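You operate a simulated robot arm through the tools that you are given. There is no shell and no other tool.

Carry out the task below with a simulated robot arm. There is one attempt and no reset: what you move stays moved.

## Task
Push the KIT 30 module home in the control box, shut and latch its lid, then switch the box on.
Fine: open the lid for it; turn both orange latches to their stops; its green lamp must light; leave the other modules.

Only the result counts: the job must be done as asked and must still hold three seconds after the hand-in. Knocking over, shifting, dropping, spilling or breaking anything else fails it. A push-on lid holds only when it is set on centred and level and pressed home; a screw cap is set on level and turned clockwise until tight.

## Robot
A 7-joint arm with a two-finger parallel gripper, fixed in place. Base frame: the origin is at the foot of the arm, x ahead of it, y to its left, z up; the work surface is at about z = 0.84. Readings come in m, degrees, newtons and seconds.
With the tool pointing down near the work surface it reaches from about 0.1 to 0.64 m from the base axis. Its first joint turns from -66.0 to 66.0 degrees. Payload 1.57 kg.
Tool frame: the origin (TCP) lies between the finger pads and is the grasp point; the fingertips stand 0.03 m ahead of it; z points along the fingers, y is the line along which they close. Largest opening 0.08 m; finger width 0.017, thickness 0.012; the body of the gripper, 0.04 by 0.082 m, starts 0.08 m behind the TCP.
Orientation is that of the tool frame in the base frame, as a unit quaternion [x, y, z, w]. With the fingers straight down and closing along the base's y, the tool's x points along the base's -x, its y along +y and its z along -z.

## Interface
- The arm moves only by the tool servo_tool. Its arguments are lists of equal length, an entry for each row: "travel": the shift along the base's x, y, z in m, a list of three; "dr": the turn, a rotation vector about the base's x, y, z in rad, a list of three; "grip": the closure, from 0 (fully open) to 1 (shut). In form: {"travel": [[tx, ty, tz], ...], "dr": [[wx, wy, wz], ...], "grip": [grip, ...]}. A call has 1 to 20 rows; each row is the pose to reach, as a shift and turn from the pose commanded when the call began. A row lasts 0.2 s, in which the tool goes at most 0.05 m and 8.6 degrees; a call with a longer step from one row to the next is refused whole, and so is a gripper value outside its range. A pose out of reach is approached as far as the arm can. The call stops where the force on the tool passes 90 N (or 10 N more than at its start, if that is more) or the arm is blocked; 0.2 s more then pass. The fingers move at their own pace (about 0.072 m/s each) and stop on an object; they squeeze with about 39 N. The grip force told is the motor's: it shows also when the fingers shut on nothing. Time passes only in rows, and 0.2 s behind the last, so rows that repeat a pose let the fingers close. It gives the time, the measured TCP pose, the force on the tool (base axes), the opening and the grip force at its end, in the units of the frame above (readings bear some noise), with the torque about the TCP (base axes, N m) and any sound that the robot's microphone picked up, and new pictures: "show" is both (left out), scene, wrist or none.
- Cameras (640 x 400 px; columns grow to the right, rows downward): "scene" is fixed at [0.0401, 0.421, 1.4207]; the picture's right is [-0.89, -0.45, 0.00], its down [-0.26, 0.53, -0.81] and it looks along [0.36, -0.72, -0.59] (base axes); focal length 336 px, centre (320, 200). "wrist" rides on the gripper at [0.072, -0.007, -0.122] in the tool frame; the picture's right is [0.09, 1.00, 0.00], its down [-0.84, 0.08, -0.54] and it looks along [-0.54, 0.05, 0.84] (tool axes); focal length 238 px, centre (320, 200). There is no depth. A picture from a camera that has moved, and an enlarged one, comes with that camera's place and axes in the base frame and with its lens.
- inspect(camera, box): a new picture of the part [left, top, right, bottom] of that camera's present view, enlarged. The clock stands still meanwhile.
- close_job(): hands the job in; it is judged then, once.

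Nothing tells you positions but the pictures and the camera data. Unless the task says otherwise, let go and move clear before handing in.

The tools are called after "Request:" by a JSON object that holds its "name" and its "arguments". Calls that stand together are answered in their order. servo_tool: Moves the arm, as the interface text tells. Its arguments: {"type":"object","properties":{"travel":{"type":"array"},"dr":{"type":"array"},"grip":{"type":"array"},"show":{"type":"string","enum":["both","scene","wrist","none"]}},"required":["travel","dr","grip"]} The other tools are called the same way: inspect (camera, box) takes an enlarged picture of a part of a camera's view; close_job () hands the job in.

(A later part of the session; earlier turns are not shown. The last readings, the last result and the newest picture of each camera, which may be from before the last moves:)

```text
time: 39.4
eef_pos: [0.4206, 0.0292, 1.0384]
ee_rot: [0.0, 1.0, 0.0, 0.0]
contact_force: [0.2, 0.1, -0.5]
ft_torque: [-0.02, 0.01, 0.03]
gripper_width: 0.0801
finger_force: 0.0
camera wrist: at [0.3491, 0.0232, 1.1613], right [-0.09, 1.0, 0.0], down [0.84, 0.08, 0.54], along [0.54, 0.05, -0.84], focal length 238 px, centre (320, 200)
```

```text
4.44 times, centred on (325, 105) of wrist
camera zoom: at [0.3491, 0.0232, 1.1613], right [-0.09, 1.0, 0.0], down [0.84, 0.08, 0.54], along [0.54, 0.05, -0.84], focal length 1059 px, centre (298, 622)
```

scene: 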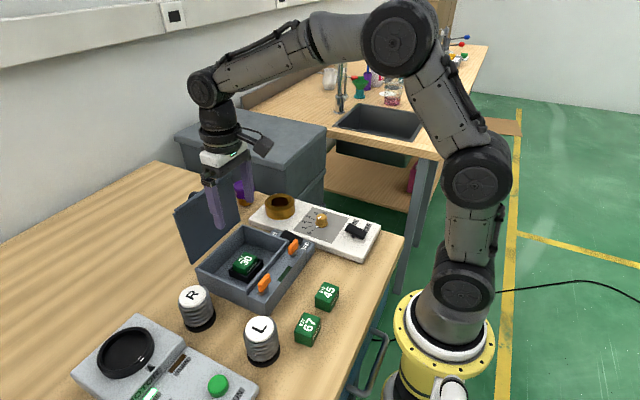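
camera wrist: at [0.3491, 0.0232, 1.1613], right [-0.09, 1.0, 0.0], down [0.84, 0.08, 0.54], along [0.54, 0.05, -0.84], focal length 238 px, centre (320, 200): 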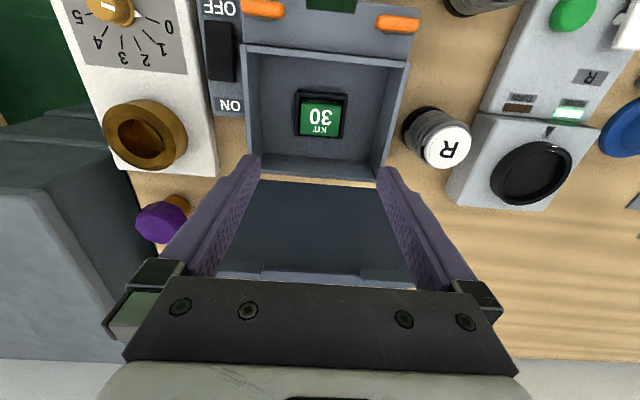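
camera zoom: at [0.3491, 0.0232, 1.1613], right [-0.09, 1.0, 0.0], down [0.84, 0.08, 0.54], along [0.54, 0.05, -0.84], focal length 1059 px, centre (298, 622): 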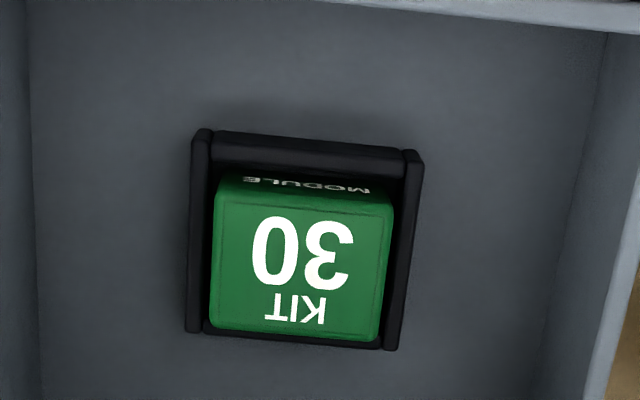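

The module sits centred and fully down. Next is closing the lid: I'll go up and over to re-grip the knob behind the open lid, looking at it first from above.

Request:
{"name": "servo_tool", "arguments": {"travel": [[0, 0, 0.04], [0, 0, 0.075], [0.04, 0.001, 0.08], [0.08, 0.002, 0.08], [0.112, 0.002, 0.08], [0.112, 0.002, 0.08]], "dr": [[0, 0, 0], [0, 0, 0], [0, 0, 0], [0, 0, 0], [0, 0, 0], [0, 0, 0]], "grip": [0, 0, 0, 0, 0, 0]}}

Request:
{"name": "inspect", "arguments": {"camera": "wrist", "box": [240, 100, 400, 220]}}

Request:
{"name": "inspect", "arguments": {"camera": "scene", "box": [150, 140, 290, 280]}}

```text
time: 40.8
eef_pos: [0.5335, 0.0328, 1.1185]
ee_rot: [0.0, 1.0, 0.0, -0.001]
contact_force: [-0.4, 0.6, -0.6]
ft_torque: [0.0, 0.01, -0.02]
gripper_width: 0.0799
finger_force: 0.0
camera wrist: at [0.4615, 0.026, 1.2417], right [-0.09, 1.0, 0.0], down [0.84, 0.08, 0.54], along [0.54, 0.05, -0.84], focal length 238 px, centre (320, 200)
```

scene: 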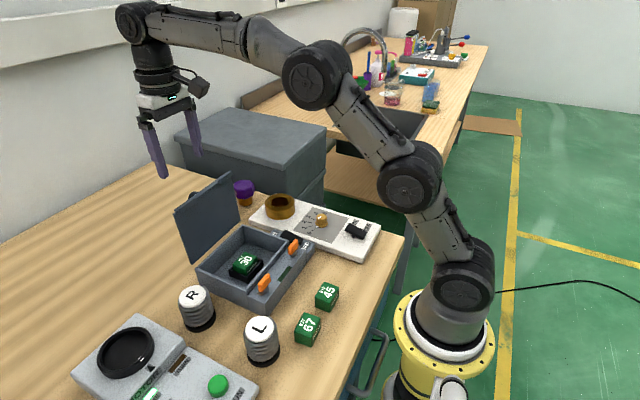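
wrist: 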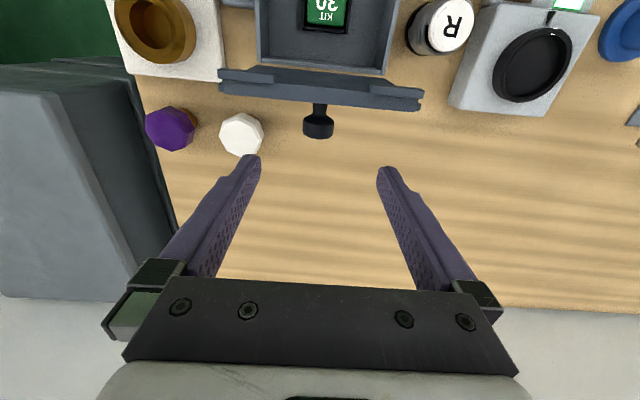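

```text
3.33 times, centred on (320, 160) of wrist
camera zoom: at [0.4615, 0.026, 1.2417], right [-0.09, 1.0, 0.0], down [0.84, 0.08, 0.54], along [0.54, 0.05, -0.84], focal length 794 px, centre (320, 333)
```

zoom: 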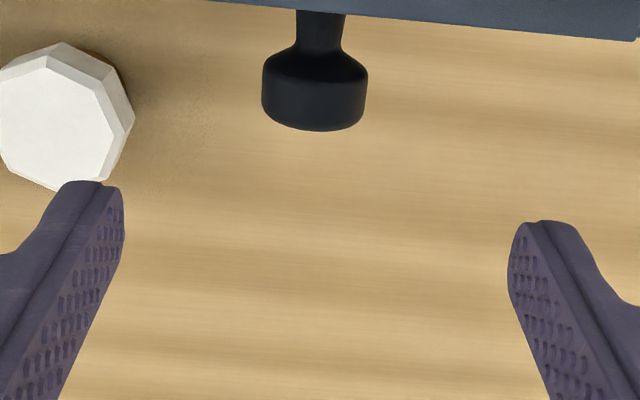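

```text
2.86 times, centred on (220, 210) of scene
camera zoom: at [0.0401, 0.421, 1.4207], right [-0.89, -0.45, 0.0], down [-0.26, 0.53, -0.81], along [0.36, -0.72, -0.59], focal length 961 px, centre (606, 171)
```

zoom: 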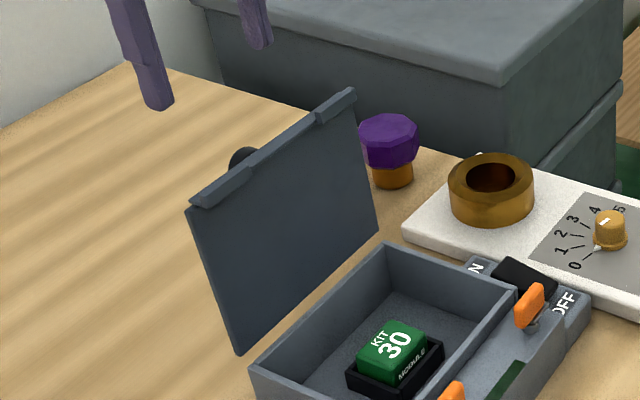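

The knob is visible behind the lid at about (0.527, 0.030, 1.00). I'll descend vertically with the fingers straddling it.

Request:
{"name": "servo_tool", "arguments": {"travel": [[-0.0065, -0.0026, -0.02], [-0.0065, -0.0026, -0.055], [-0.0065, -0.0026, -0.085], [-0.0065, -0.0026, -0.1035], [-0.0065, -0.0026, -0.1035]], "dr": [[0, 0, 0], [0, 0, 0], [0, 0, 0], [0, 0, 0], [0, 0, 0]], "grip": [0, 0, 0, 0, 0]}}

Request:
{"name": "inspect", "arguments": {"camera": "wrist", "box": [240, 120, 400, 240]}}

Request:
{"name": "inspect", "arguments": {"camera": "scene", "box": [150, 140, 290, 280]}}

```text
time: 42.0
eef_pos: [0.5269, 0.0295, 1.0149]
ee_rot: [0.0, 1.0, 0.0, 0.001]
contact_force: [0.2, -0.7, -0.9]
ft_torque: [0.01, -0.02, 0.0]
gripper_width: 0.08
finger_force: 0.2
camera wrist: at [0.4549, 0.0223, 1.1376], right [-0.09, 1.0, 0.0], down [0.84, 0.08, 0.54], along [0.54, 0.05, -0.84], focal length 238 px, centre (320, 200)
```

scene: 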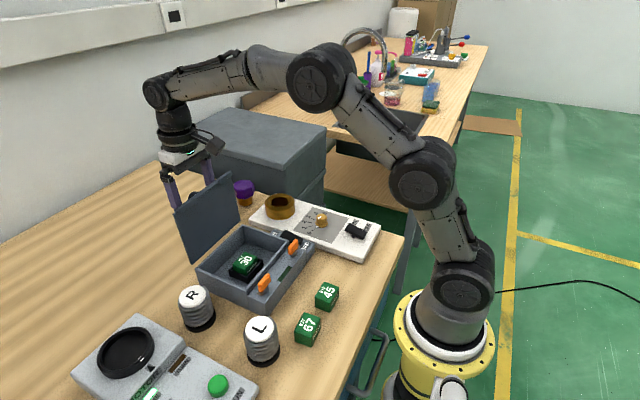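
wrist: 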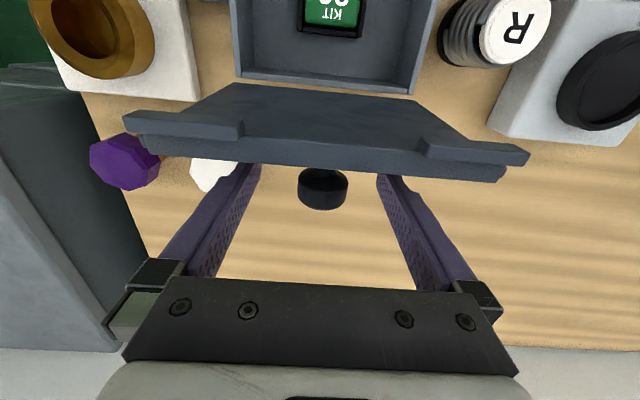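

```text
3.33 times, centred on (320, 180) of wrist
camera zoom: at [0.4549, 0.0223, 1.1376], right [-0.09, 1.0, 0.0], down [0.84, 0.08, 0.54], along [0.54, 0.05, -0.84], focal length 794 px, centre (320, 267)
```

zoom: 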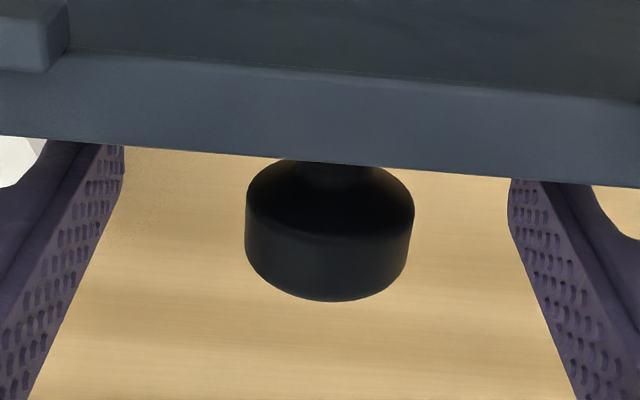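

```text
2.86 times, centred on (220, 210) of scene
camera zoom: at [0.0401, 0.421, 1.4207], right [-0.89, -0.45, 0.0], down [-0.26, 0.53, -0.81], along [0.36, -0.72, -0.59], focal length 961 px, centre (606, 171)
```

zoom: 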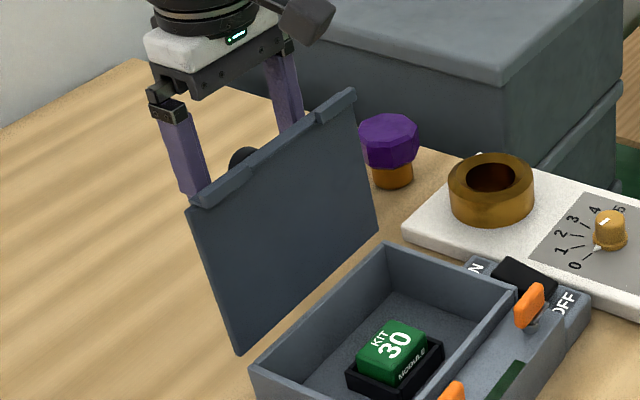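

The knob centre now looks to be at about (0.5265, 1.0115) in x-z, slightly higher than assumed. That gives a refined hinge of (0.4876, 0.907). I'll raise 10 mm so the fingertips keep clear of the lid, then grip.

Request:
{"name": "servo_tool", "arguments": {"travel": [[0, 0.0005, 0.01], [0, 0.0005, 0.01], [0, 0.0005, 0.01], [0, 0.0005, 0.01], [0, 0.0005, 0.01]], "dr": [[0, 0, 0], [0, 0, 0], [0, 0, 0], [0, 0, 0], [0, 0, 0]], "grip": [0, 0.4, 0.8, 1, 1]}}

Request:
{"name": "inspect", "arguments": {"camera": "wrist", "box": [240, 120, 400, 240]}}

Request:
{"name": "inspect", "arguments": {"camera": "scene", "box": [150, 140, 290, 280]}}

```text
time: 43.2
eef_pos: [0.5275, 0.0295, 1.0257]
ee_rot: [0.0, 1.0, 0.0, 0.0]
contact_force: [0.4, -1.2, -0.5]
ft_torque: [0.02, 0.04, 0.0]
gripper_width: 0.0293
finger_force: 39.0
camera wrist: at [0.4546, 0.0237, 1.1481], right [-0.09, 1.0, 0.0], down [0.84, 0.08, 0.54], along [0.54, 0.05, -0.84], focal length 238 px, centre (320, 200)
```

scene: 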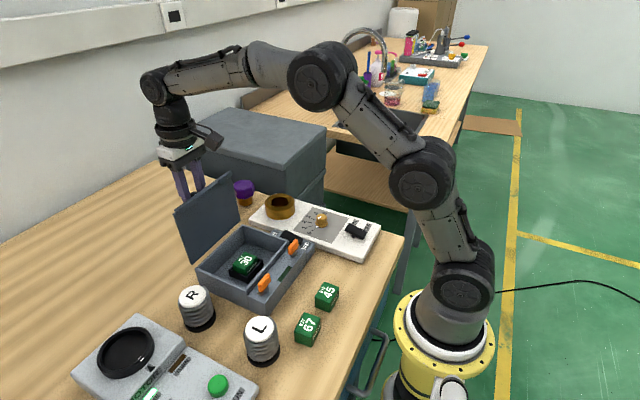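
wrist: 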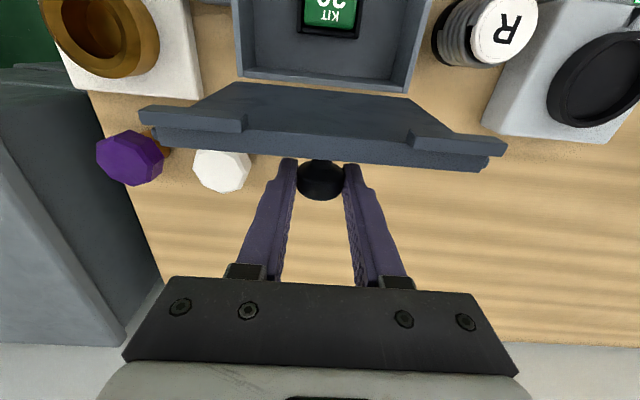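

```text
3.33 times, centred on (320, 180) of wrist
camera zoom: at [0.4546, 0.0237, 1.1481], right [-0.09, 1.0, 0.0], down [0.84, 0.08, 0.54], along [0.54, 0.05, -0.84], focal length 794 px, centre (320, 267)
```

zoom: 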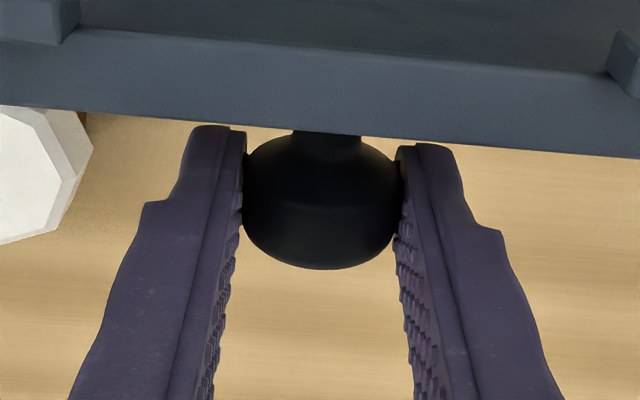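

```text
2.86 times, centred on (220, 210) of scene
camera zoom: at [0.0401, 0.421, 1.4207], right [-0.89, -0.45, 0.0], down [-0.26, 0.53, -0.81], along [0.36, -0.72, -0.59], focal length 961 px, centre (606, 171)
```

zoom: 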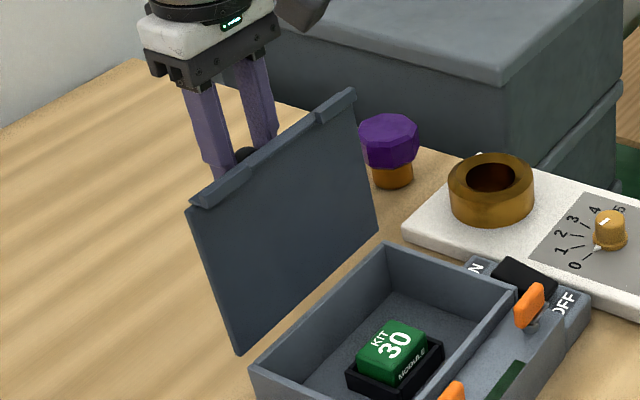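

The knob is gripped across its full diameter. I'll start closing the lid along the arc.

Request:
{"name": "servo_tool", "arguments": {"travel": [[-0.0064, 0, 0.0022], [-0.0158, 0, 0.0046], [-0.0254, 0, 0.0062], [-0.035, 0, 0.0069], [-0.0448, 0, 0.0069], [-0.0545, 0, 0.0059], [-0.0545, 0, 0.0059]], "dr": [[0, 0, 0], [0, 0, 0], [0, 0, 0], [0, 0, 0], [0, 0, 0], [0, 0, 0], [0, 0, 0]], "grip": [1, 1, 1, 1, 1, 1, 1]}}

```text
time: 44.8
eef_pos: [0.4748, 0.0313, 1.0317]
ee_rot: [0.0, 1.0, 0.001, 0.001]
contact_force: [9.9, 3.6, -12.7]
ft_torque: [0.03, -1.2, 0.01]
gripper_width: 0.0292
finger_force: 38.4
camera wrist: at [0.4013, 0.0234, 1.1544], right [-0.09, 1.0, 0.0], down [0.84, 0.08, 0.54], along [0.54, 0.05, -0.84], focal length 238 px, centre (320, 200)
```

scene: 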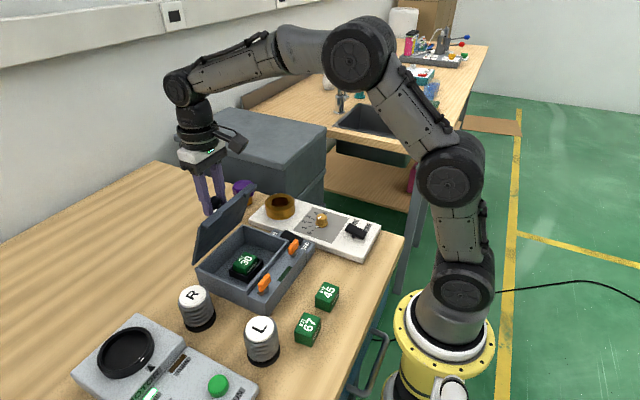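
wrist: 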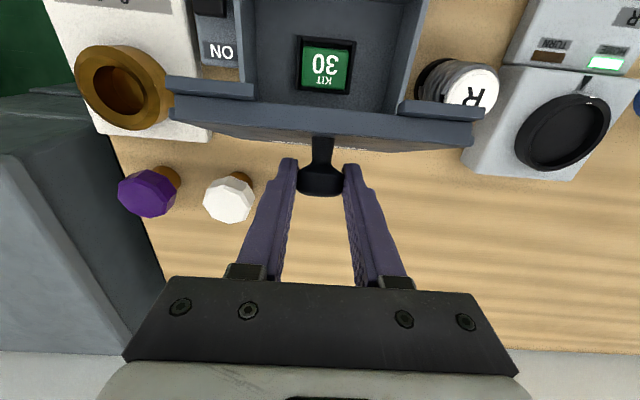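

Closing smoothly with about 10 N of friction. I'll continue down to about 35°.

Request:
{"name": "servo_tool", "arguments": {"travel": [[-0.0096, 0, -0.0028], [-0.0189, 0, -0.0054], [-0.028, 0, -0.0088], [-0.0368, 0, -0.013], [-0.0451, 0, -0.0179], [-0.053, 0, -0.0236], [-0.0604, 0, -0.03], [-0.0604, 0, -0.03]], "dr": [[0, 0, 0], [0, 0, 0], [0, 0, 0], [0, 0, 0], [0, 0, 0], [0, 0, 0], [0, 0, 0], [0, 0, 0]], "grip": [1, 1, 1, 1, 1, 1, 1, 1]}}

```text
time: 46.6
eef_pos: [0.4122, 0.0301, 1.0016]
ee_rot: [0.0, 1.0, 0.001, 0.0]
contact_force: [2.4, 20.4, 8.9]
ft_torque: [0.31, -1.14, 0.06]
gripper_width: 0.0291
finger_force: 39.6
camera wrist: at [0.3402, 0.0234, 1.1238], right [-0.09, 1.0, 0.0], down [0.84, 0.08, 0.54], along [0.54, 0.05, -0.84], focal length 238 px, centre (320, 200)
```

scene: 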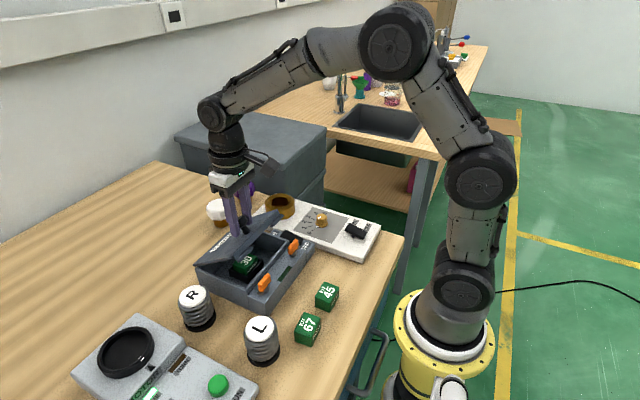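
wrist: 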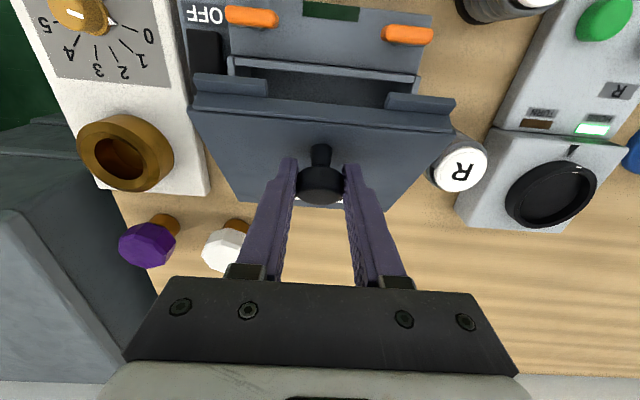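

Nearly there, with a small sideways force that I'll relieve. Continuing down to about 5°.

Request:
{"name": "servo_tool", "arguments": {"travel": [[-0.0034, 0.0015, -0.0034], [-0.0068, 0.0015, -0.0069], [-0.013, 0.0015, -0.0144], [-0.0184, 0.0015, -0.0224], [-0.0232, 0.0015, -0.0309], [-0.0272, 0.0015, -0.0397], [-0.0305, 0.0015, -0.0489], [-0.0305, 0.0015, -0.0489]], "dr": [[0, 0, 0], [0, 0, 0], [0, 0, 0], [0, 0, 0], [0, 0, 0], [0, 0, 0], [0, 0, 0], [0, 0, 0]], "grip": [1, 1, 1, 1, 1, 1, 1, 1]}}

```text
time: 48.4
eef_pos: [0.3825, 0.0296, 0.9546]
ee_rot: [0.0, 1.0, -0.001, 0.0]
contact_force: [0.2, 0.3, 7.8]
ft_torque: [0.03, -1.01, 0.02]
gripper_width: 0.029
finger_force: 38.7
camera wrist: at [0.3096, 0.0237, 1.0758], right [-0.09, 1.0, 0.0], down [0.84, 0.08, 0.54], along [0.54, 0.05, -0.84], focal length 238 px, centre (320, 200)
```

scene: 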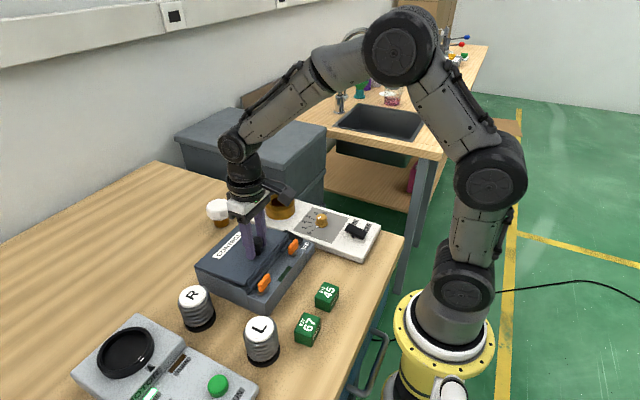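
wrist: 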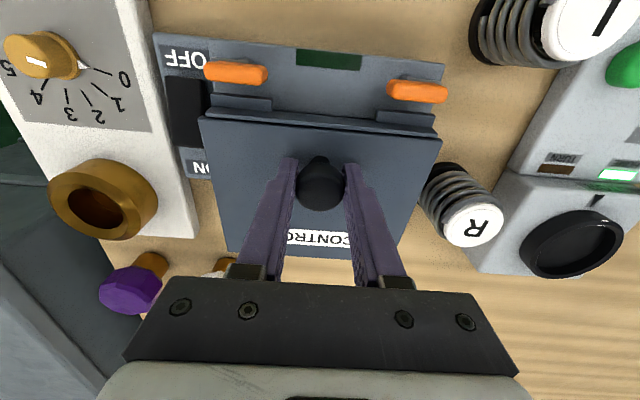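

Almost closed. I'll bring it the rest of the way down until contact builds up.

Request:
{"name": "servo_tool", "arguments": {"travel": [[-0.0015, 0, -0.005], [-0.0024, 0, -0.0094], [-0.0026, 0, -0.0115], [-0.0026, 0, -0.0125], [-0.0026, 0, -0.0125]], "dr": [[0, 0, 0], [0, 0, 0], [0, 0, 0], [0, 0, 0], [0, 0, 0]], "grip": [1, 1, 1, 1, 1]}}

Request:
{"name": "inspect", "arguments": {"camera": "scene", "box": [190, 210, 320, 310]}}

```text
time: 49.6
eef_pos: [0.3793, 0.031, 0.9406]
ee_rot: [0.0, 1.0, -0.001, 0.0]
contact_force: [-12.4, -18.8, 26.3]
ft_torque: [-0.35, -0.15, -0.02]
gripper_width: 0.0294
finger_force: 39.2
camera wrist: at [0.3066, 0.0239, 1.0642], right [-0.09, 1.0, 0.0], down [0.84, 0.08, 0.54], along [0.54, 0.05, -0.84], focal length 238 px, centre (320, 200)
```

scene: 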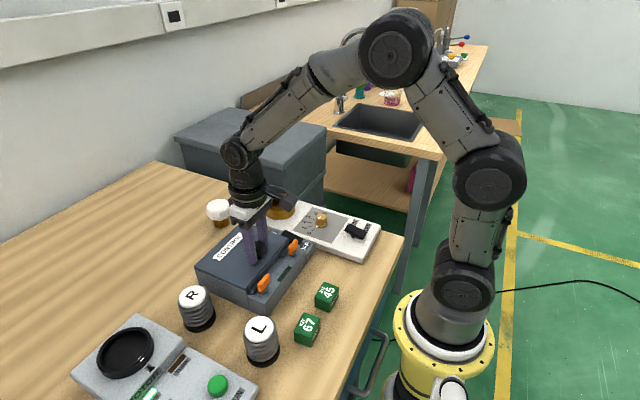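
wrist: 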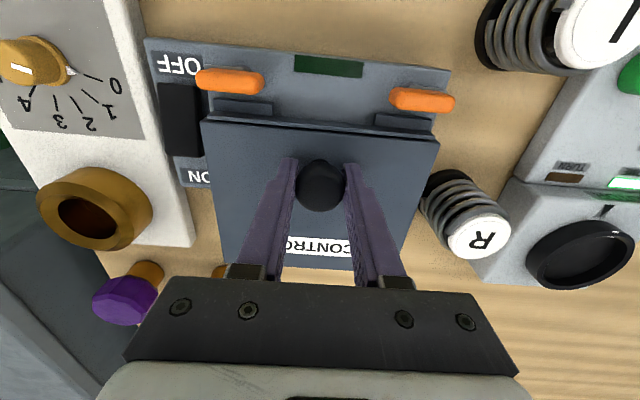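

```text
4.00 times, centred on (255, 260) of scene
camera zoom: at [0.0394, 0.4205, 1.4209], right [-0.89, -0.45, 0.0], down [-0.26, 0.53, -0.81], along [0.36, -0.72, -0.59], focal length 1345 px, centre (580, -40)
```

zoom: 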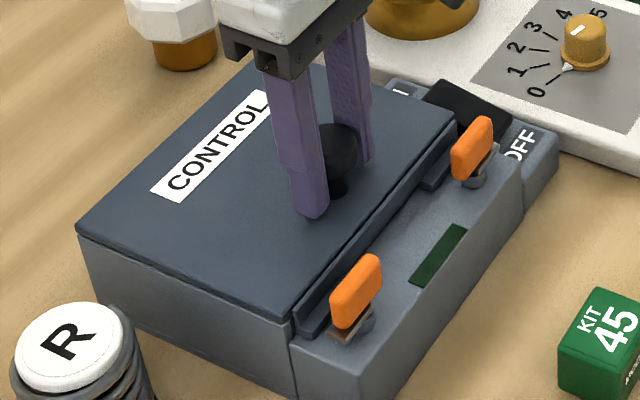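

The lid is fully closed. I'll release the knob, rise, and turn the tool 90° so the fingers close along x for the -y latch at about (0.327, -0.0255).

Request:
{"name": "servo_tool", "arguments": {"travel": [[0, 0, 0.001], [0, 0, 0.001], [0, 0, 0.03], [0, 0, 0.07], [-0.01, -0.01, 0.075], [-0.02, -0.02, 0.075], [-0.03, -0.03, 0.075], [-0.04, -0.04, 0.075], [-0.052, -0.055, 0.075], [-0.052, -0.055, 0.075], [-0.052, -0.055, 0.075], [-0.052, -0.055, 0.075], [-0.052, -0.055, 0.075], [-0.052, -0.055, 0.075], [-0.052, -0.055, 0.075], [-0.052, -0.055, 0.075]], "dr": [[0, 0, 0], [0, 0, 0], [0, 0, 0], [0, 0, -0.1], [0, 0, -0.24], [0, 0, -0.38], [0, 0, -0.52], [0, 0, -0.66], [0, 0, -0.8], [0, 0, -0.94], [0, 0, -1.08], [0, 0, -1.22], [0, 0, -1.36], [0, 0, -1.5], [0, 0, -1.571], [0, 0, -1.571]], "grip": [0.3, 0, 0, 0, 0.3, 0.5, 0.5, 0.5, 0.5, 0.5, 0.5, 0.5, 0.5, 0.5, 0.5, 0.5]}}

Request:
{"name": "inspect", "arguments": {"camera": "wrist", "box": [200, 50, 440, 250]}}

Request:
{"name": "inspect", "arguments": {"camera": "scene", "box": [220, 200, 330, 310]}}

```text
time: 53.0
eef_pos: [0.3274, -0.0238, 1.0151]
ee_rot: [0.708, 0.707, 0.0, 0.0]
contact_force: [0.0, 0.7, 0.1]
ft_torque: [0.01, -0.02, -0.01]
gripper_width: 0.04
finger_force: 0.2
camera wrist: at [0.3204, 0.0489, 1.1381], right [1.0, 0.09, 0.0], down [0.08, -0.84, 0.54], along [0.05, -0.54, -0.84], focal length 238 px, centre (320, 200)
```

scene: 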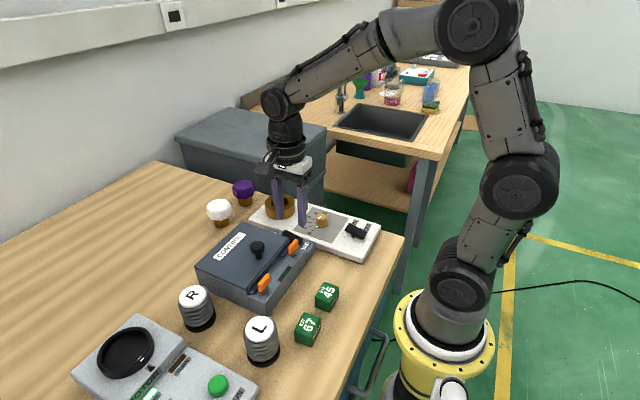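
wrist: 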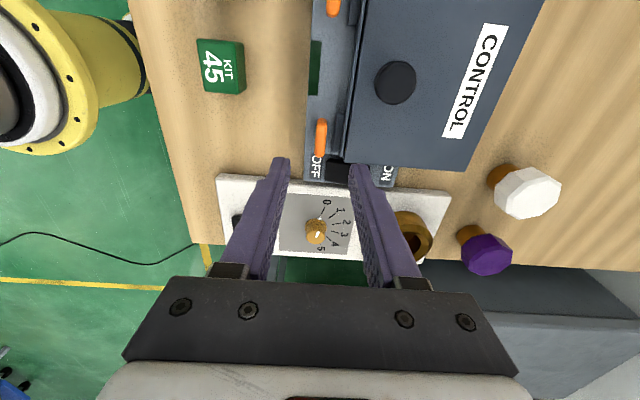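

```text
2.00 times, centred on (320, 150) of wrist
camera zoom: at [0.3204, 0.0489, 1.1381], right [1.0, 0.09, 0.0], down [0.08, -0.84, 0.54], along [0.05, -0.54, -0.84], focal length 477 px, centre (320, 300)
```

zoom: 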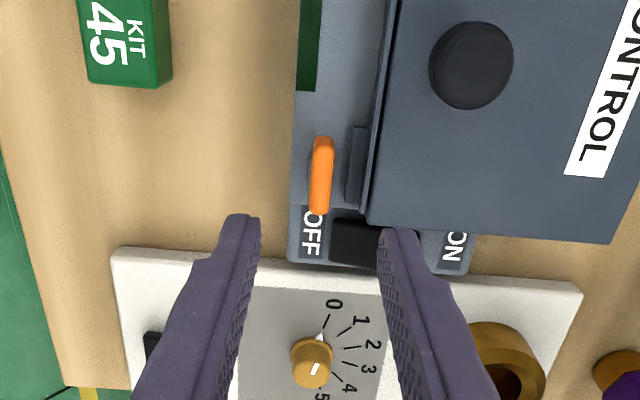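

```text
3.64 times, centred on (275, 255) of scene
camera zoom: at [0.0401, 0.421, 1.4207], right [-0.89, -0.45, 0.0], down [-0.26, 0.53, -0.81], along [0.36, -0.72, -0.59], focal length 1223 px, centre (484, 0)
```

zoom: 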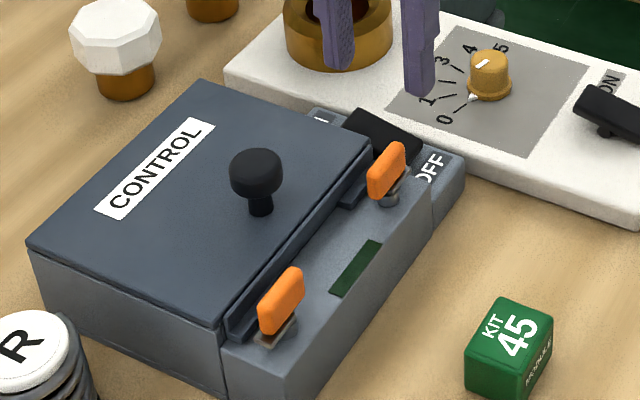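

The -y latch centre is about (0.327, -0.025) with its top near z=0.918, and the lid tab beside it is at z≈0.895. I'll narrow the grip to about 22 mm and descend over the handle in stages.

Request:
{"name": "servo_tool", "arguments": {"travel": [[-0.0024, -0.001, -0.02], [-0.0024, -0.001, -0.05], [-0.0024, -0.001, -0.064], [-0.0024, -0.001, -0.064]], "dr": [[0, 0, 0], [0, 0, 0], [0, 0, 0], [0, 0, 0]], "grip": [0.725, 0.725, 0.725, 0.725]}}

Request:
{"name": "inspect", "arguments": {"camera": "wrist", "box": [240, 80, 400, 220]}}

Request:
{"name": "inspect", "arguments": {"camera": "scene", "box": [250, 210, 330, 290]}}

```text
time: 54.0
eef_pos: [0.3245, -0.0252, 0.9521]
ee_rot: [0.707, 0.707, 0.0, 0.0]
contact_force: [-0.7, -0.2, 0.6]
ft_torque: [0.02, -0.04, 0.01]
gripper_width: 0.022
finger_force: 0.0
camera wrist: at [0.3182, 0.0475, 1.0747], right [1.0, 0.09, 0.0], down [0.08, -0.84, 0.54], along [0.05, -0.54, -0.84], focal length 238 px, centre (320, 200)
```

scene: 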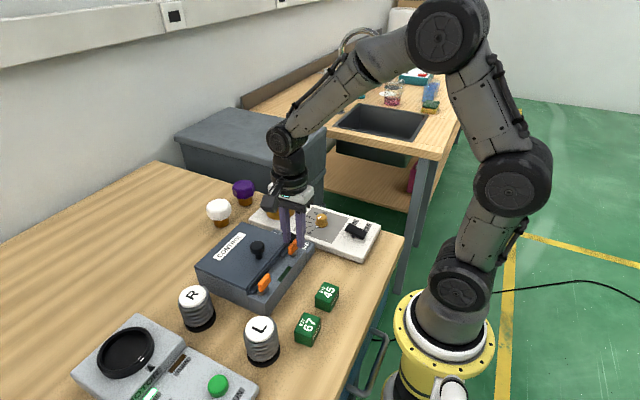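
wrist: 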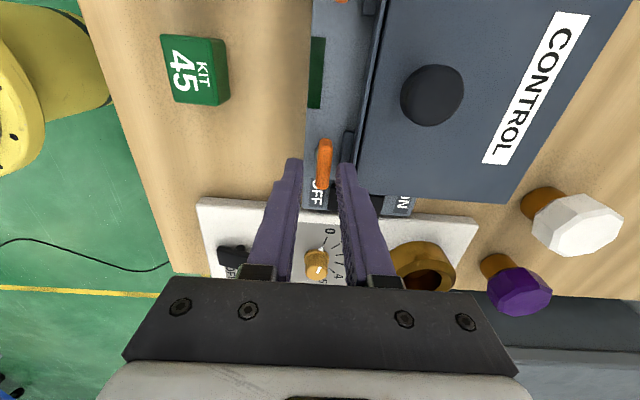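

```text
2.86 times, centred on (320, 150) of wrist
camera zoom: at [0.3182, 0.0475, 1.0747], right [1.0, 0.09, 0.0], down [0.08, -0.84, 0.54], along [0.05, -0.54, -0.84], focal length 681 px, centre (320, 343)
```

zoom: 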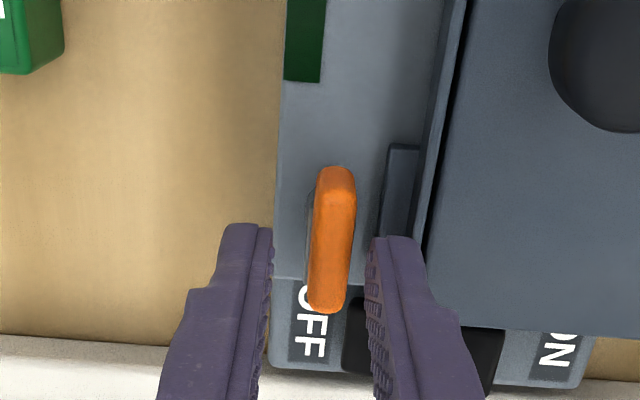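

```text
5.00 times, centred on (290, 250) of scene
camera zoom: at [0.0401, 0.421, 1.4207], right [-0.89, -0.45, 0.0], down [-0.26, 0.53, -0.81], along [0.36, -0.72, -0.59], focal length 1681 px, centre (470, -50)
```

zoom: 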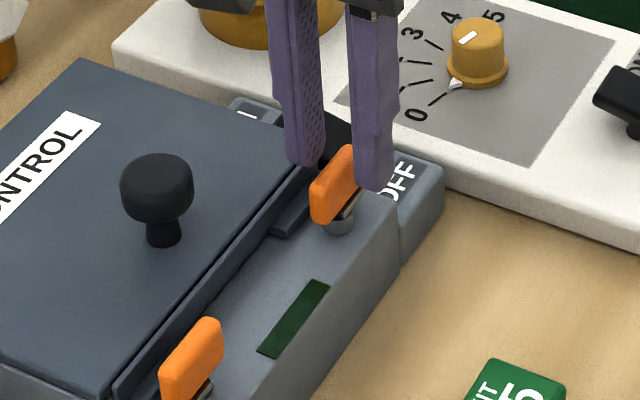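

The handle lies between the fingers. I'll nudge +1 mm in x, lower to grip depth and close.

Request:
{"name": "servo_tool", "arguments": {"travel": [[0.001, 0, -0.008], [0.001, 0, -0.016], [0.001, 0, -0.0185], [0.001, 0, -0.0185]], "dr": [[0, 0, 0], [0, 0, 0], [0, 0, 0], [0, 0, 0]], "grip": [0.725, 0.725, 0.725, 0.725]}}

Request:
{"name": "inspect", "arguments": {"camera": "wrist", "box": [240, 80, 400, 220]}}

Request:
{"name": "inspect", "arguments": {"camera": "scene", "box": [250, 210, 330, 290]}}

```text
time: 55.0
eef_pos: [0.3275, -0.0246, 0.9338]
ee_rot: [0.706, 0.708, 0.0, 0.0]
contact_force: [0.1, 0.5, 0.3]
ft_torque: [-0.01, 0.01, 0.02]
gripper_width: 0.0223
finger_force: 0.0
camera wrist: at [0.3199, 0.0473, 1.0553], right [1.0, 0.09, 0.0], down [0.08, -0.84, 0.54], along [0.05, -0.54, -0.84], focal length 238 px, centre (320, 200)
```

scene: 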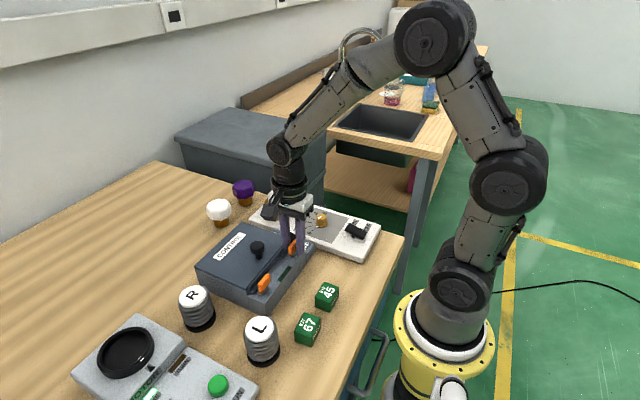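
wrist: 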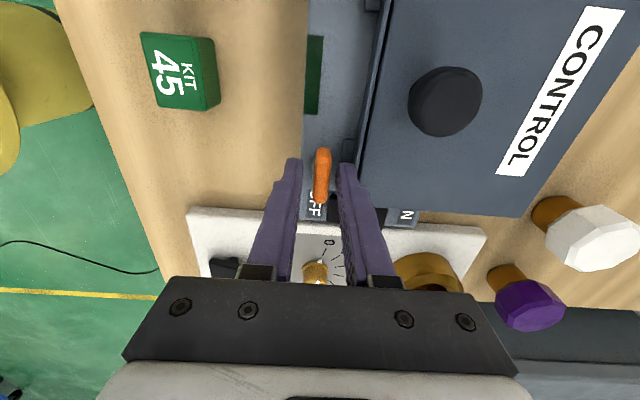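

```text
2.86 times, centred on (320, 150) of wrist
camera zoom: at [0.3199, 0.0473, 1.0553], right [1.0, 0.09, 0.0], down [0.08, -0.84, 0.54], along [0.05, -0.54, -0.84], focal length 681 px, centre (320, 343)
```

zoom: 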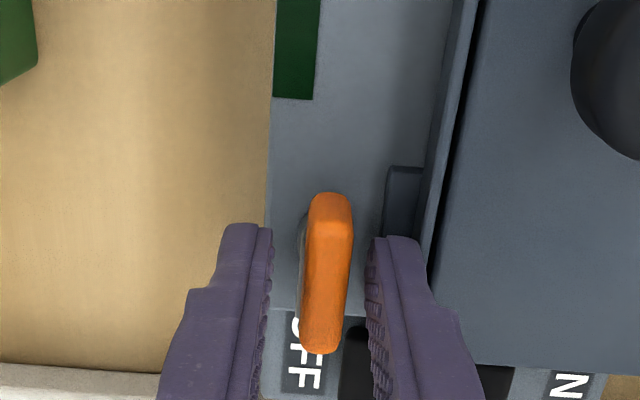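

```text
5.00 times, centred on (290, 250) of scene
camera zoom: at [0.0401, 0.421, 1.4207], right [-0.89, -0.45, 0.0], down [-0.26, 0.53, -0.81], along [0.36, -0.72, -0.59], focal length 1681 px, centre (470, -50)
```

zoom: 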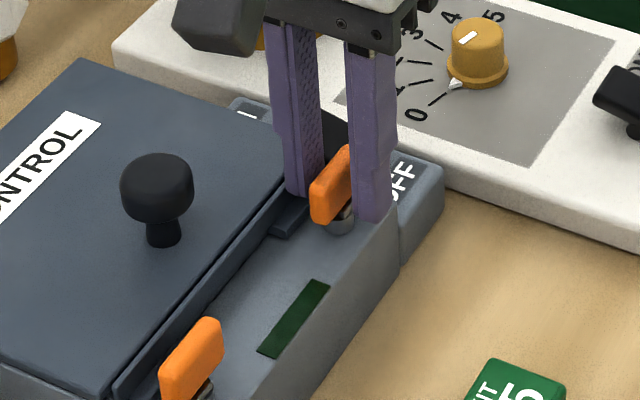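

Request:
{"name": "servo_tool", "arguments": {"travel": [[0.0008, 0, 0], [0.0008, 0, 0], [0.0008, 0, 0]], "dr": [[0, 0, 0], [0, 0, 0], [0, 0, 0]], "grip": [1, 1, 1], "show": "wrist"}}

Request:
{"name": "inspect", "arguments": {"camera": "wrist", "box": [240, 80, 400, 220]}}

```text
time: 55.8
eef_pos: [0.3282, -0.0253, 0.9326]
ee_rot: [0.707, 0.707, 0.0, 0.0]
contact_force: [4.8, -1.9, 0.3]
ft_torque: [0.2, 0.11, 0.01]
gripper_width: 0.0097
finger_force: 28.2
camera wrist: at [0.3208, 0.0474, 1.0554], right [1.0, 0.09, 0.0], down [0.08, -0.84, 0.54], along [0.05, -0.54, -0.84], focal length 238 px, centre (320, 200)
```

wrist: 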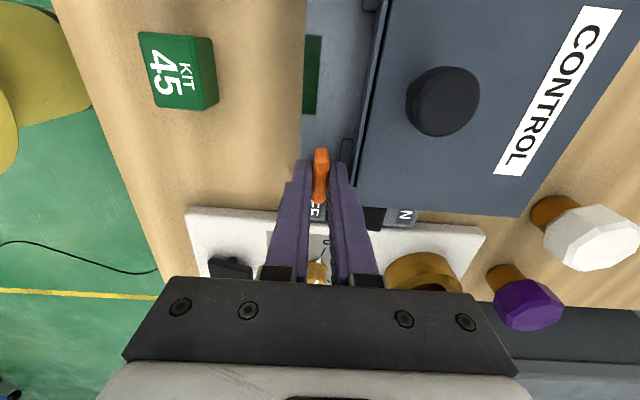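

```text
2.86 times, centred on (320, 150) of wrist
camera zoom: at [0.3208, 0.0474, 1.0554], right [1.0, 0.09, 0.0], down [0.08, -0.84, 0.54], along [0.05, -0.54, -0.84], focal length 681 px, centre (320, 343)
```

zoom: 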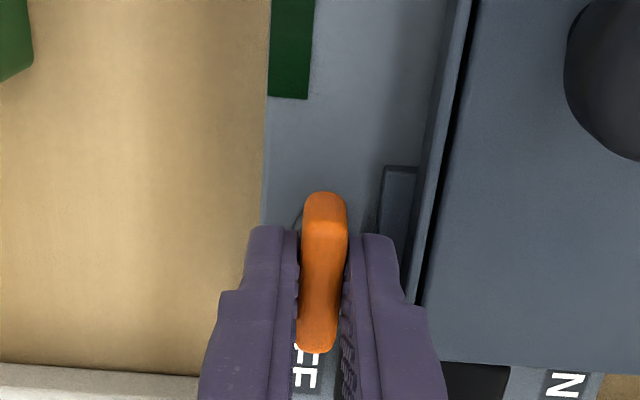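

Handle gripped (9.7 mm). I'll try a small counter-clockwise turn and check the resistance.

Request:
{"name": "servo_tool", "arguments": {"travel": [[0, 0, 0], [0, 0, 0], [0, 0, 0], [0, 0, 0]], "dr": [[0, 0, 0.1], [0, 0, 0.2], [0, 0, 0.3], [0, 0, 0.3]], "grip": [1, 1, 1, 1], "show": "wrist"}}

Request:
{"name": "inspect", "arguments": {"camera": "scene", "box": [250, 210, 330, 290]}}

```text
time: 56.8
eef_pos: [0.3283, -0.0255, 0.9332]
ee_rot: [0.593, 0.805, 0.0, 0.001]
contact_force: [7.6, -0.1, 4.7]
ft_torque: [0.53, 0.24, 0.01]
gripper_width: 0.0095
finger_force: 27.8
camera wrist: at [0.2997, 0.0421, 1.0554], right [0.92, 0.38, 0.0], down [0.32, -0.78, 0.54], along [0.21, -0.5, -0.84], focal length 238 px, centre (320, 200)
```

wrist: 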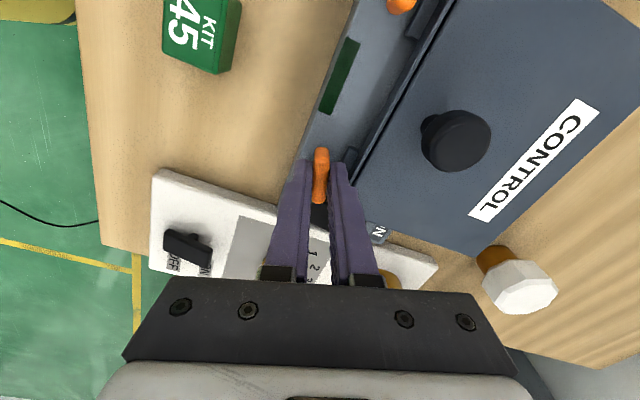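

```text
5.00 times, centred on (290, 250) of scene
camera zoom: at [0.0403, 0.4209, 1.4207], right [-0.89, -0.45, 0.0], down [-0.26, 0.53, -0.81], along [0.36, -0.72, -0.59], focal length 1681 px, centre (470, -50)
```

zoom: 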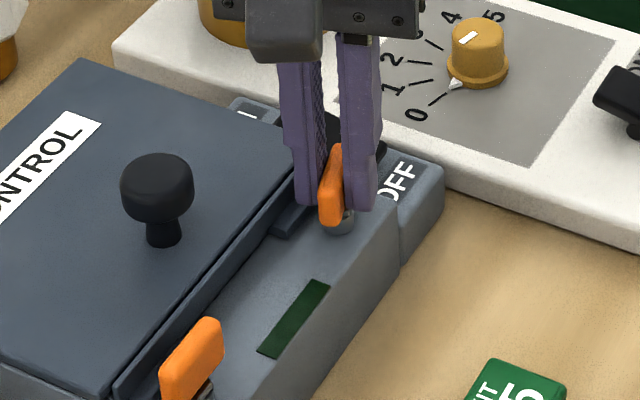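

It turns freely in this direction. I'll continue towards 90° and watch for the stop.

Request:
{"name": "servo_tool", "arguments": {"travel": [[0, 0, 0], [0, 0, 0], [0, 0, 0], [0, 0, 0], [0, 0, 0], [0, 0, 0], [0, 0, 0], [0, 0, 0]], "dr": [[0, 0, 0.14], [0, 0, 0.28], [0, 0, 0.42], [0, 0, 0.56], [0, 0, 0.7], [0, 0, 0.84], [0, 0, 0.98], [0, 0, 0.98]], "grip": [1, 1, 1, 1, 1, 1, 1, 1], "show": "wrist"}}

Request:
{"name": "inspect", "arguments": {"camera": "scene", "box": [250, 210, 330, 290]}}

```text
time: 58.6
eef_pos: [0.3263, -0.0249, 0.9334]
ee_rot: [0.143, 0.99, 0.0, 0.001]
contact_force: [14.3, -8.4, -5.3]
ft_torque: [-0.06, 0.11, 0.01]
gripper_width: 0.01
finger_force: 28.2
camera wrist: at [0.2565, -0.0105, 1.0553], right [0.2, 0.98, 0.0], down [0.82, -0.16, 0.54], along [0.53, -0.11, -0.84], focal length 238 px, centre (320, 200)
```

wrist: 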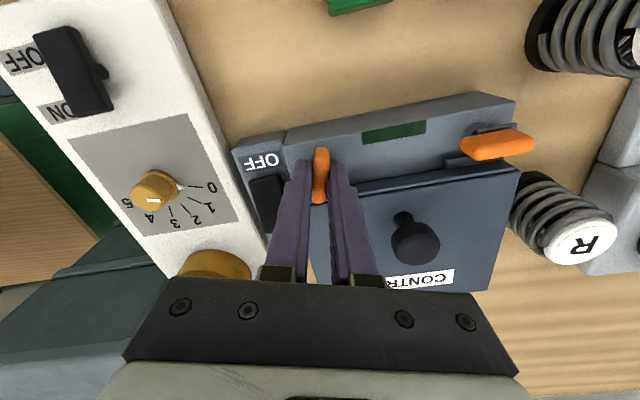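

```text
5.00 times, centred on (290, 250) of scene
camera zoom: at [0.0406, 0.4208, 1.4208], right [-0.89, -0.45, 0.0], down [-0.26, 0.53, -0.81], along [0.36, -0.72, -0.59], focal length 1681 px, centre (470, -50)
```

zoom: 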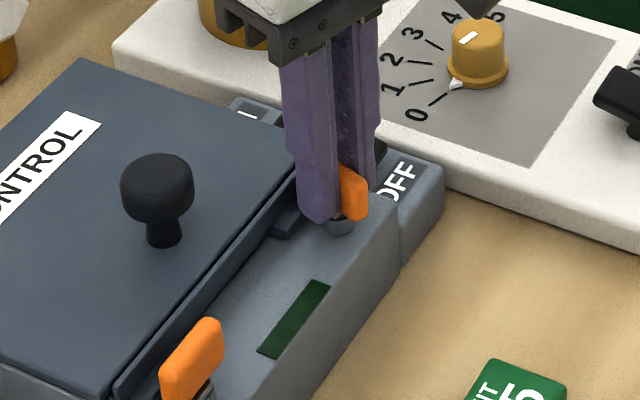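

Request:
{"name": "servo_tool", "arguments": {"travel": [[0, 0, 0], [0, 0, 0], [0, 0, 0], [0, 0, 0], [0, 0, 0]], "dr": [[0, 0, 0.1], [0, 0, 0.2], [0, 0, 0.29], [0, 0, 0.36], [0, 0, 0.36]], "grip": [1, 1, 1, 1, 1], "show": "wrist"}}

Request:
{"name": "inspect", "arguments": {"camera": "scene", "box": [250, 210, 330, 290]}}

Request:
{"name": "inspect", "arguments": {"camera": "wrist", "box": [230, 80, 410, 220]}}

```text
time: 59.8
eef_pos: [0.3278, -0.0248, 0.9337]
ee_rot: [-0.035, 0.999, 0.0, 0.0]
contact_force: [6.1, -11.8, 5.4]
ft_torque: [-0.2, -0.48, -0.58]
gripper_width: 0.011
finger_force: 28.2
camera wrist: at [0.2558, -0.0363, 1.0554], right [-0.16, 0.99, 0.0], down [0.83, 0.14, 0.54], along [0.54, 0.09, -0.84], focal length 238 px, centre (320, 200)
```

wrist: 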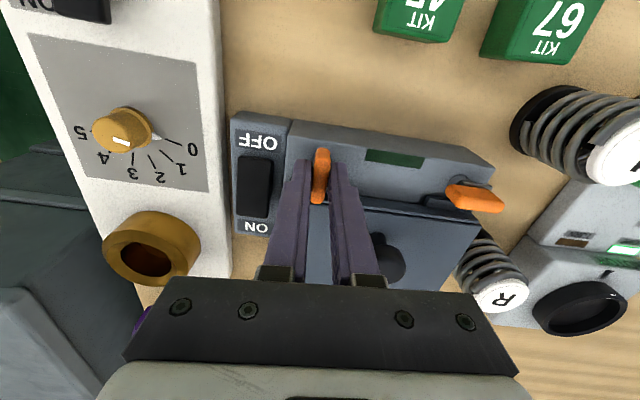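

```text
5.00 times, centred on (290, 250) of scene
camera zoom: at [0.0402, 0.4207, 1.4208], right [-0.89, -0.45, 0.0], down [-0.26, 0.53, -0.81], along [0.36, -0.72, -0.59], focal length 1681 px, centre (470, -50)
```

zoom: 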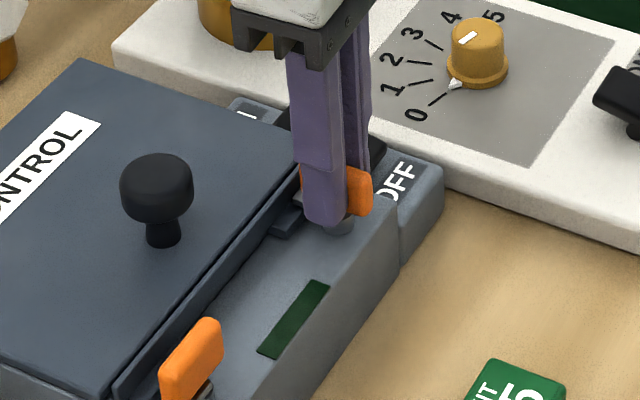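

```text
2.86 times, centred on (320, 150) of wrist
camera zoom: at [0.2558, -0.0363, 1.0554], right [-0.16, 0.99, 0.0], down [0.83, 0.14, 0.54], along [0.54, 0.09, -0.84], focal length 681 px, centre (320, 343)
```

zoom: 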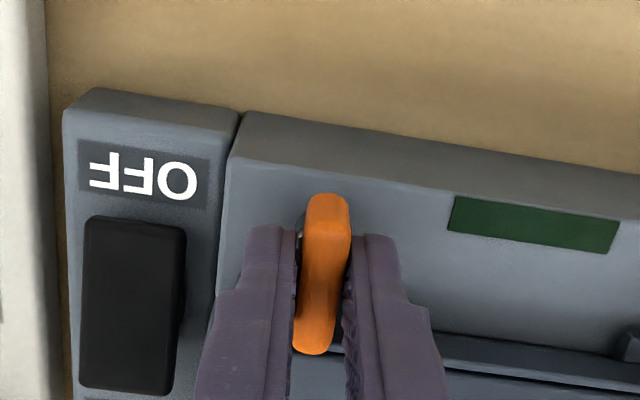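

A stopping torque of -0.58 N·m has built up at about 90°, so the -y latch is at its stop. I'll open slightly, lift away and check it.

Request:
{"name": "servo_tool", "arguments": {"travel": [[0, 0, 0], [0, 0, 0], [0, 0, 0.03], [0, 0, 0.07], [0, 0, 0.085], [0, 0, 0.085]], "dr": [[0, 0, 0], [0, 0, 0], [0, 0, 0], [0, 0, 0], [0, 0, -0.08], [0, 0, -0.08]], "grip": [0.725, 0.725, 0.725, 0.6, 0.5, 0.5]}}

Request:
{"name": "inspect", "arguments": {"camera": "wrist", "box": [230, 60, 430, 220]}}

Request:
{"name": "inspect", "arguments": {"camera": "scene", "box": [250, 210, 330, 290]}}

```text
time: 61.2
eef_pos: [0.3265, -0.0259, 1.0186]
ee_rot: [0.006, 1.0, 0.0, 0.0]
contact_force: [-0.2, -0.8, 0.6]
ft_torque: [0.02, 0.01, -0.03]
gripper_width: 0.0399
finger_force: 0.0
camera wrist: at [0.2548, -0.0319, 1.1401], right [-0.08, 1.0, 0.0], down [0.84, 0.07, 0.54], along [0.54, 0.04, -0.84], focal length 238 px, centre (320, 200)
```

scene: 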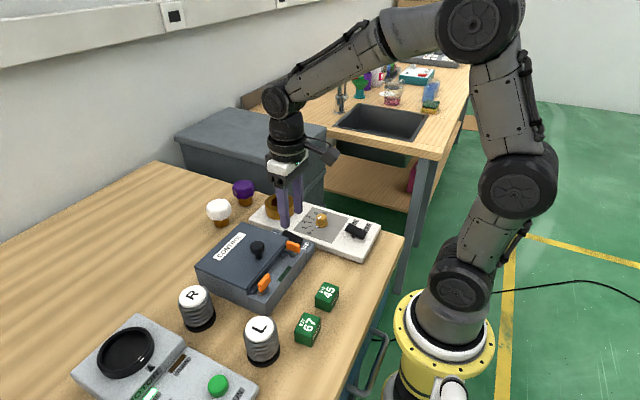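
wrist: 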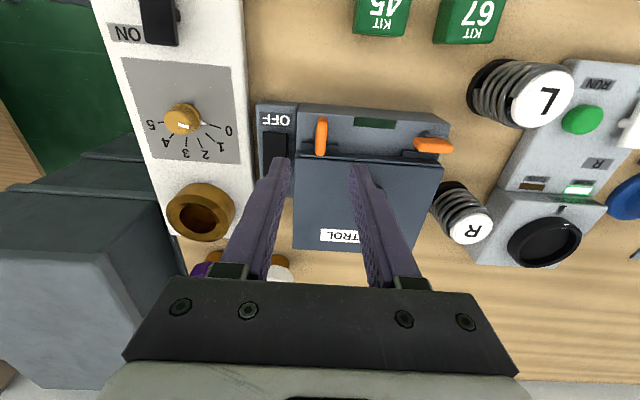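

```text
2.50 times, centred on (330, 140) of wrist
camera zoom: at [0.2548, -0.0319, 1.1401], right [-0.08, 1.0, 0.0], down [0.84, 0.07, 0.54], along [0.54, 0.04, -0.84], focal length 596 px, centre (295, 350)
```

zoom: 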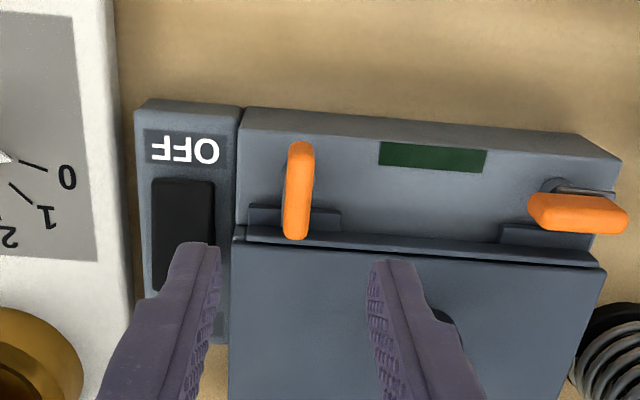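

```text
5.00 times, centred on (290, 250) of scene
camera zoom: at [0.0401, 0.421, 1.4207], right [-0.89, -0.45, 0.0], down [-0.26, 0.53, -0.81], along [0.36, -0.72, -0.59], focal length 1681 px, centre (470, -50)
```

zoom: 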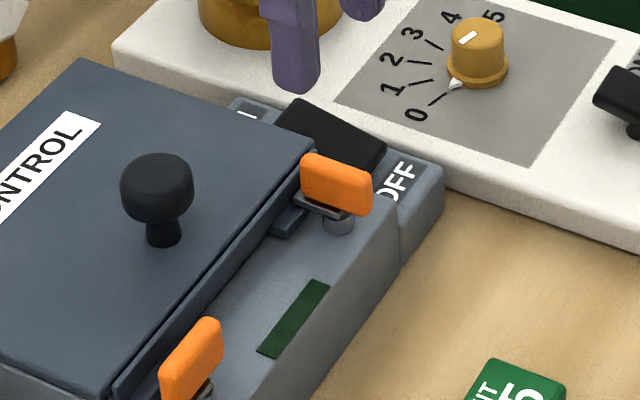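

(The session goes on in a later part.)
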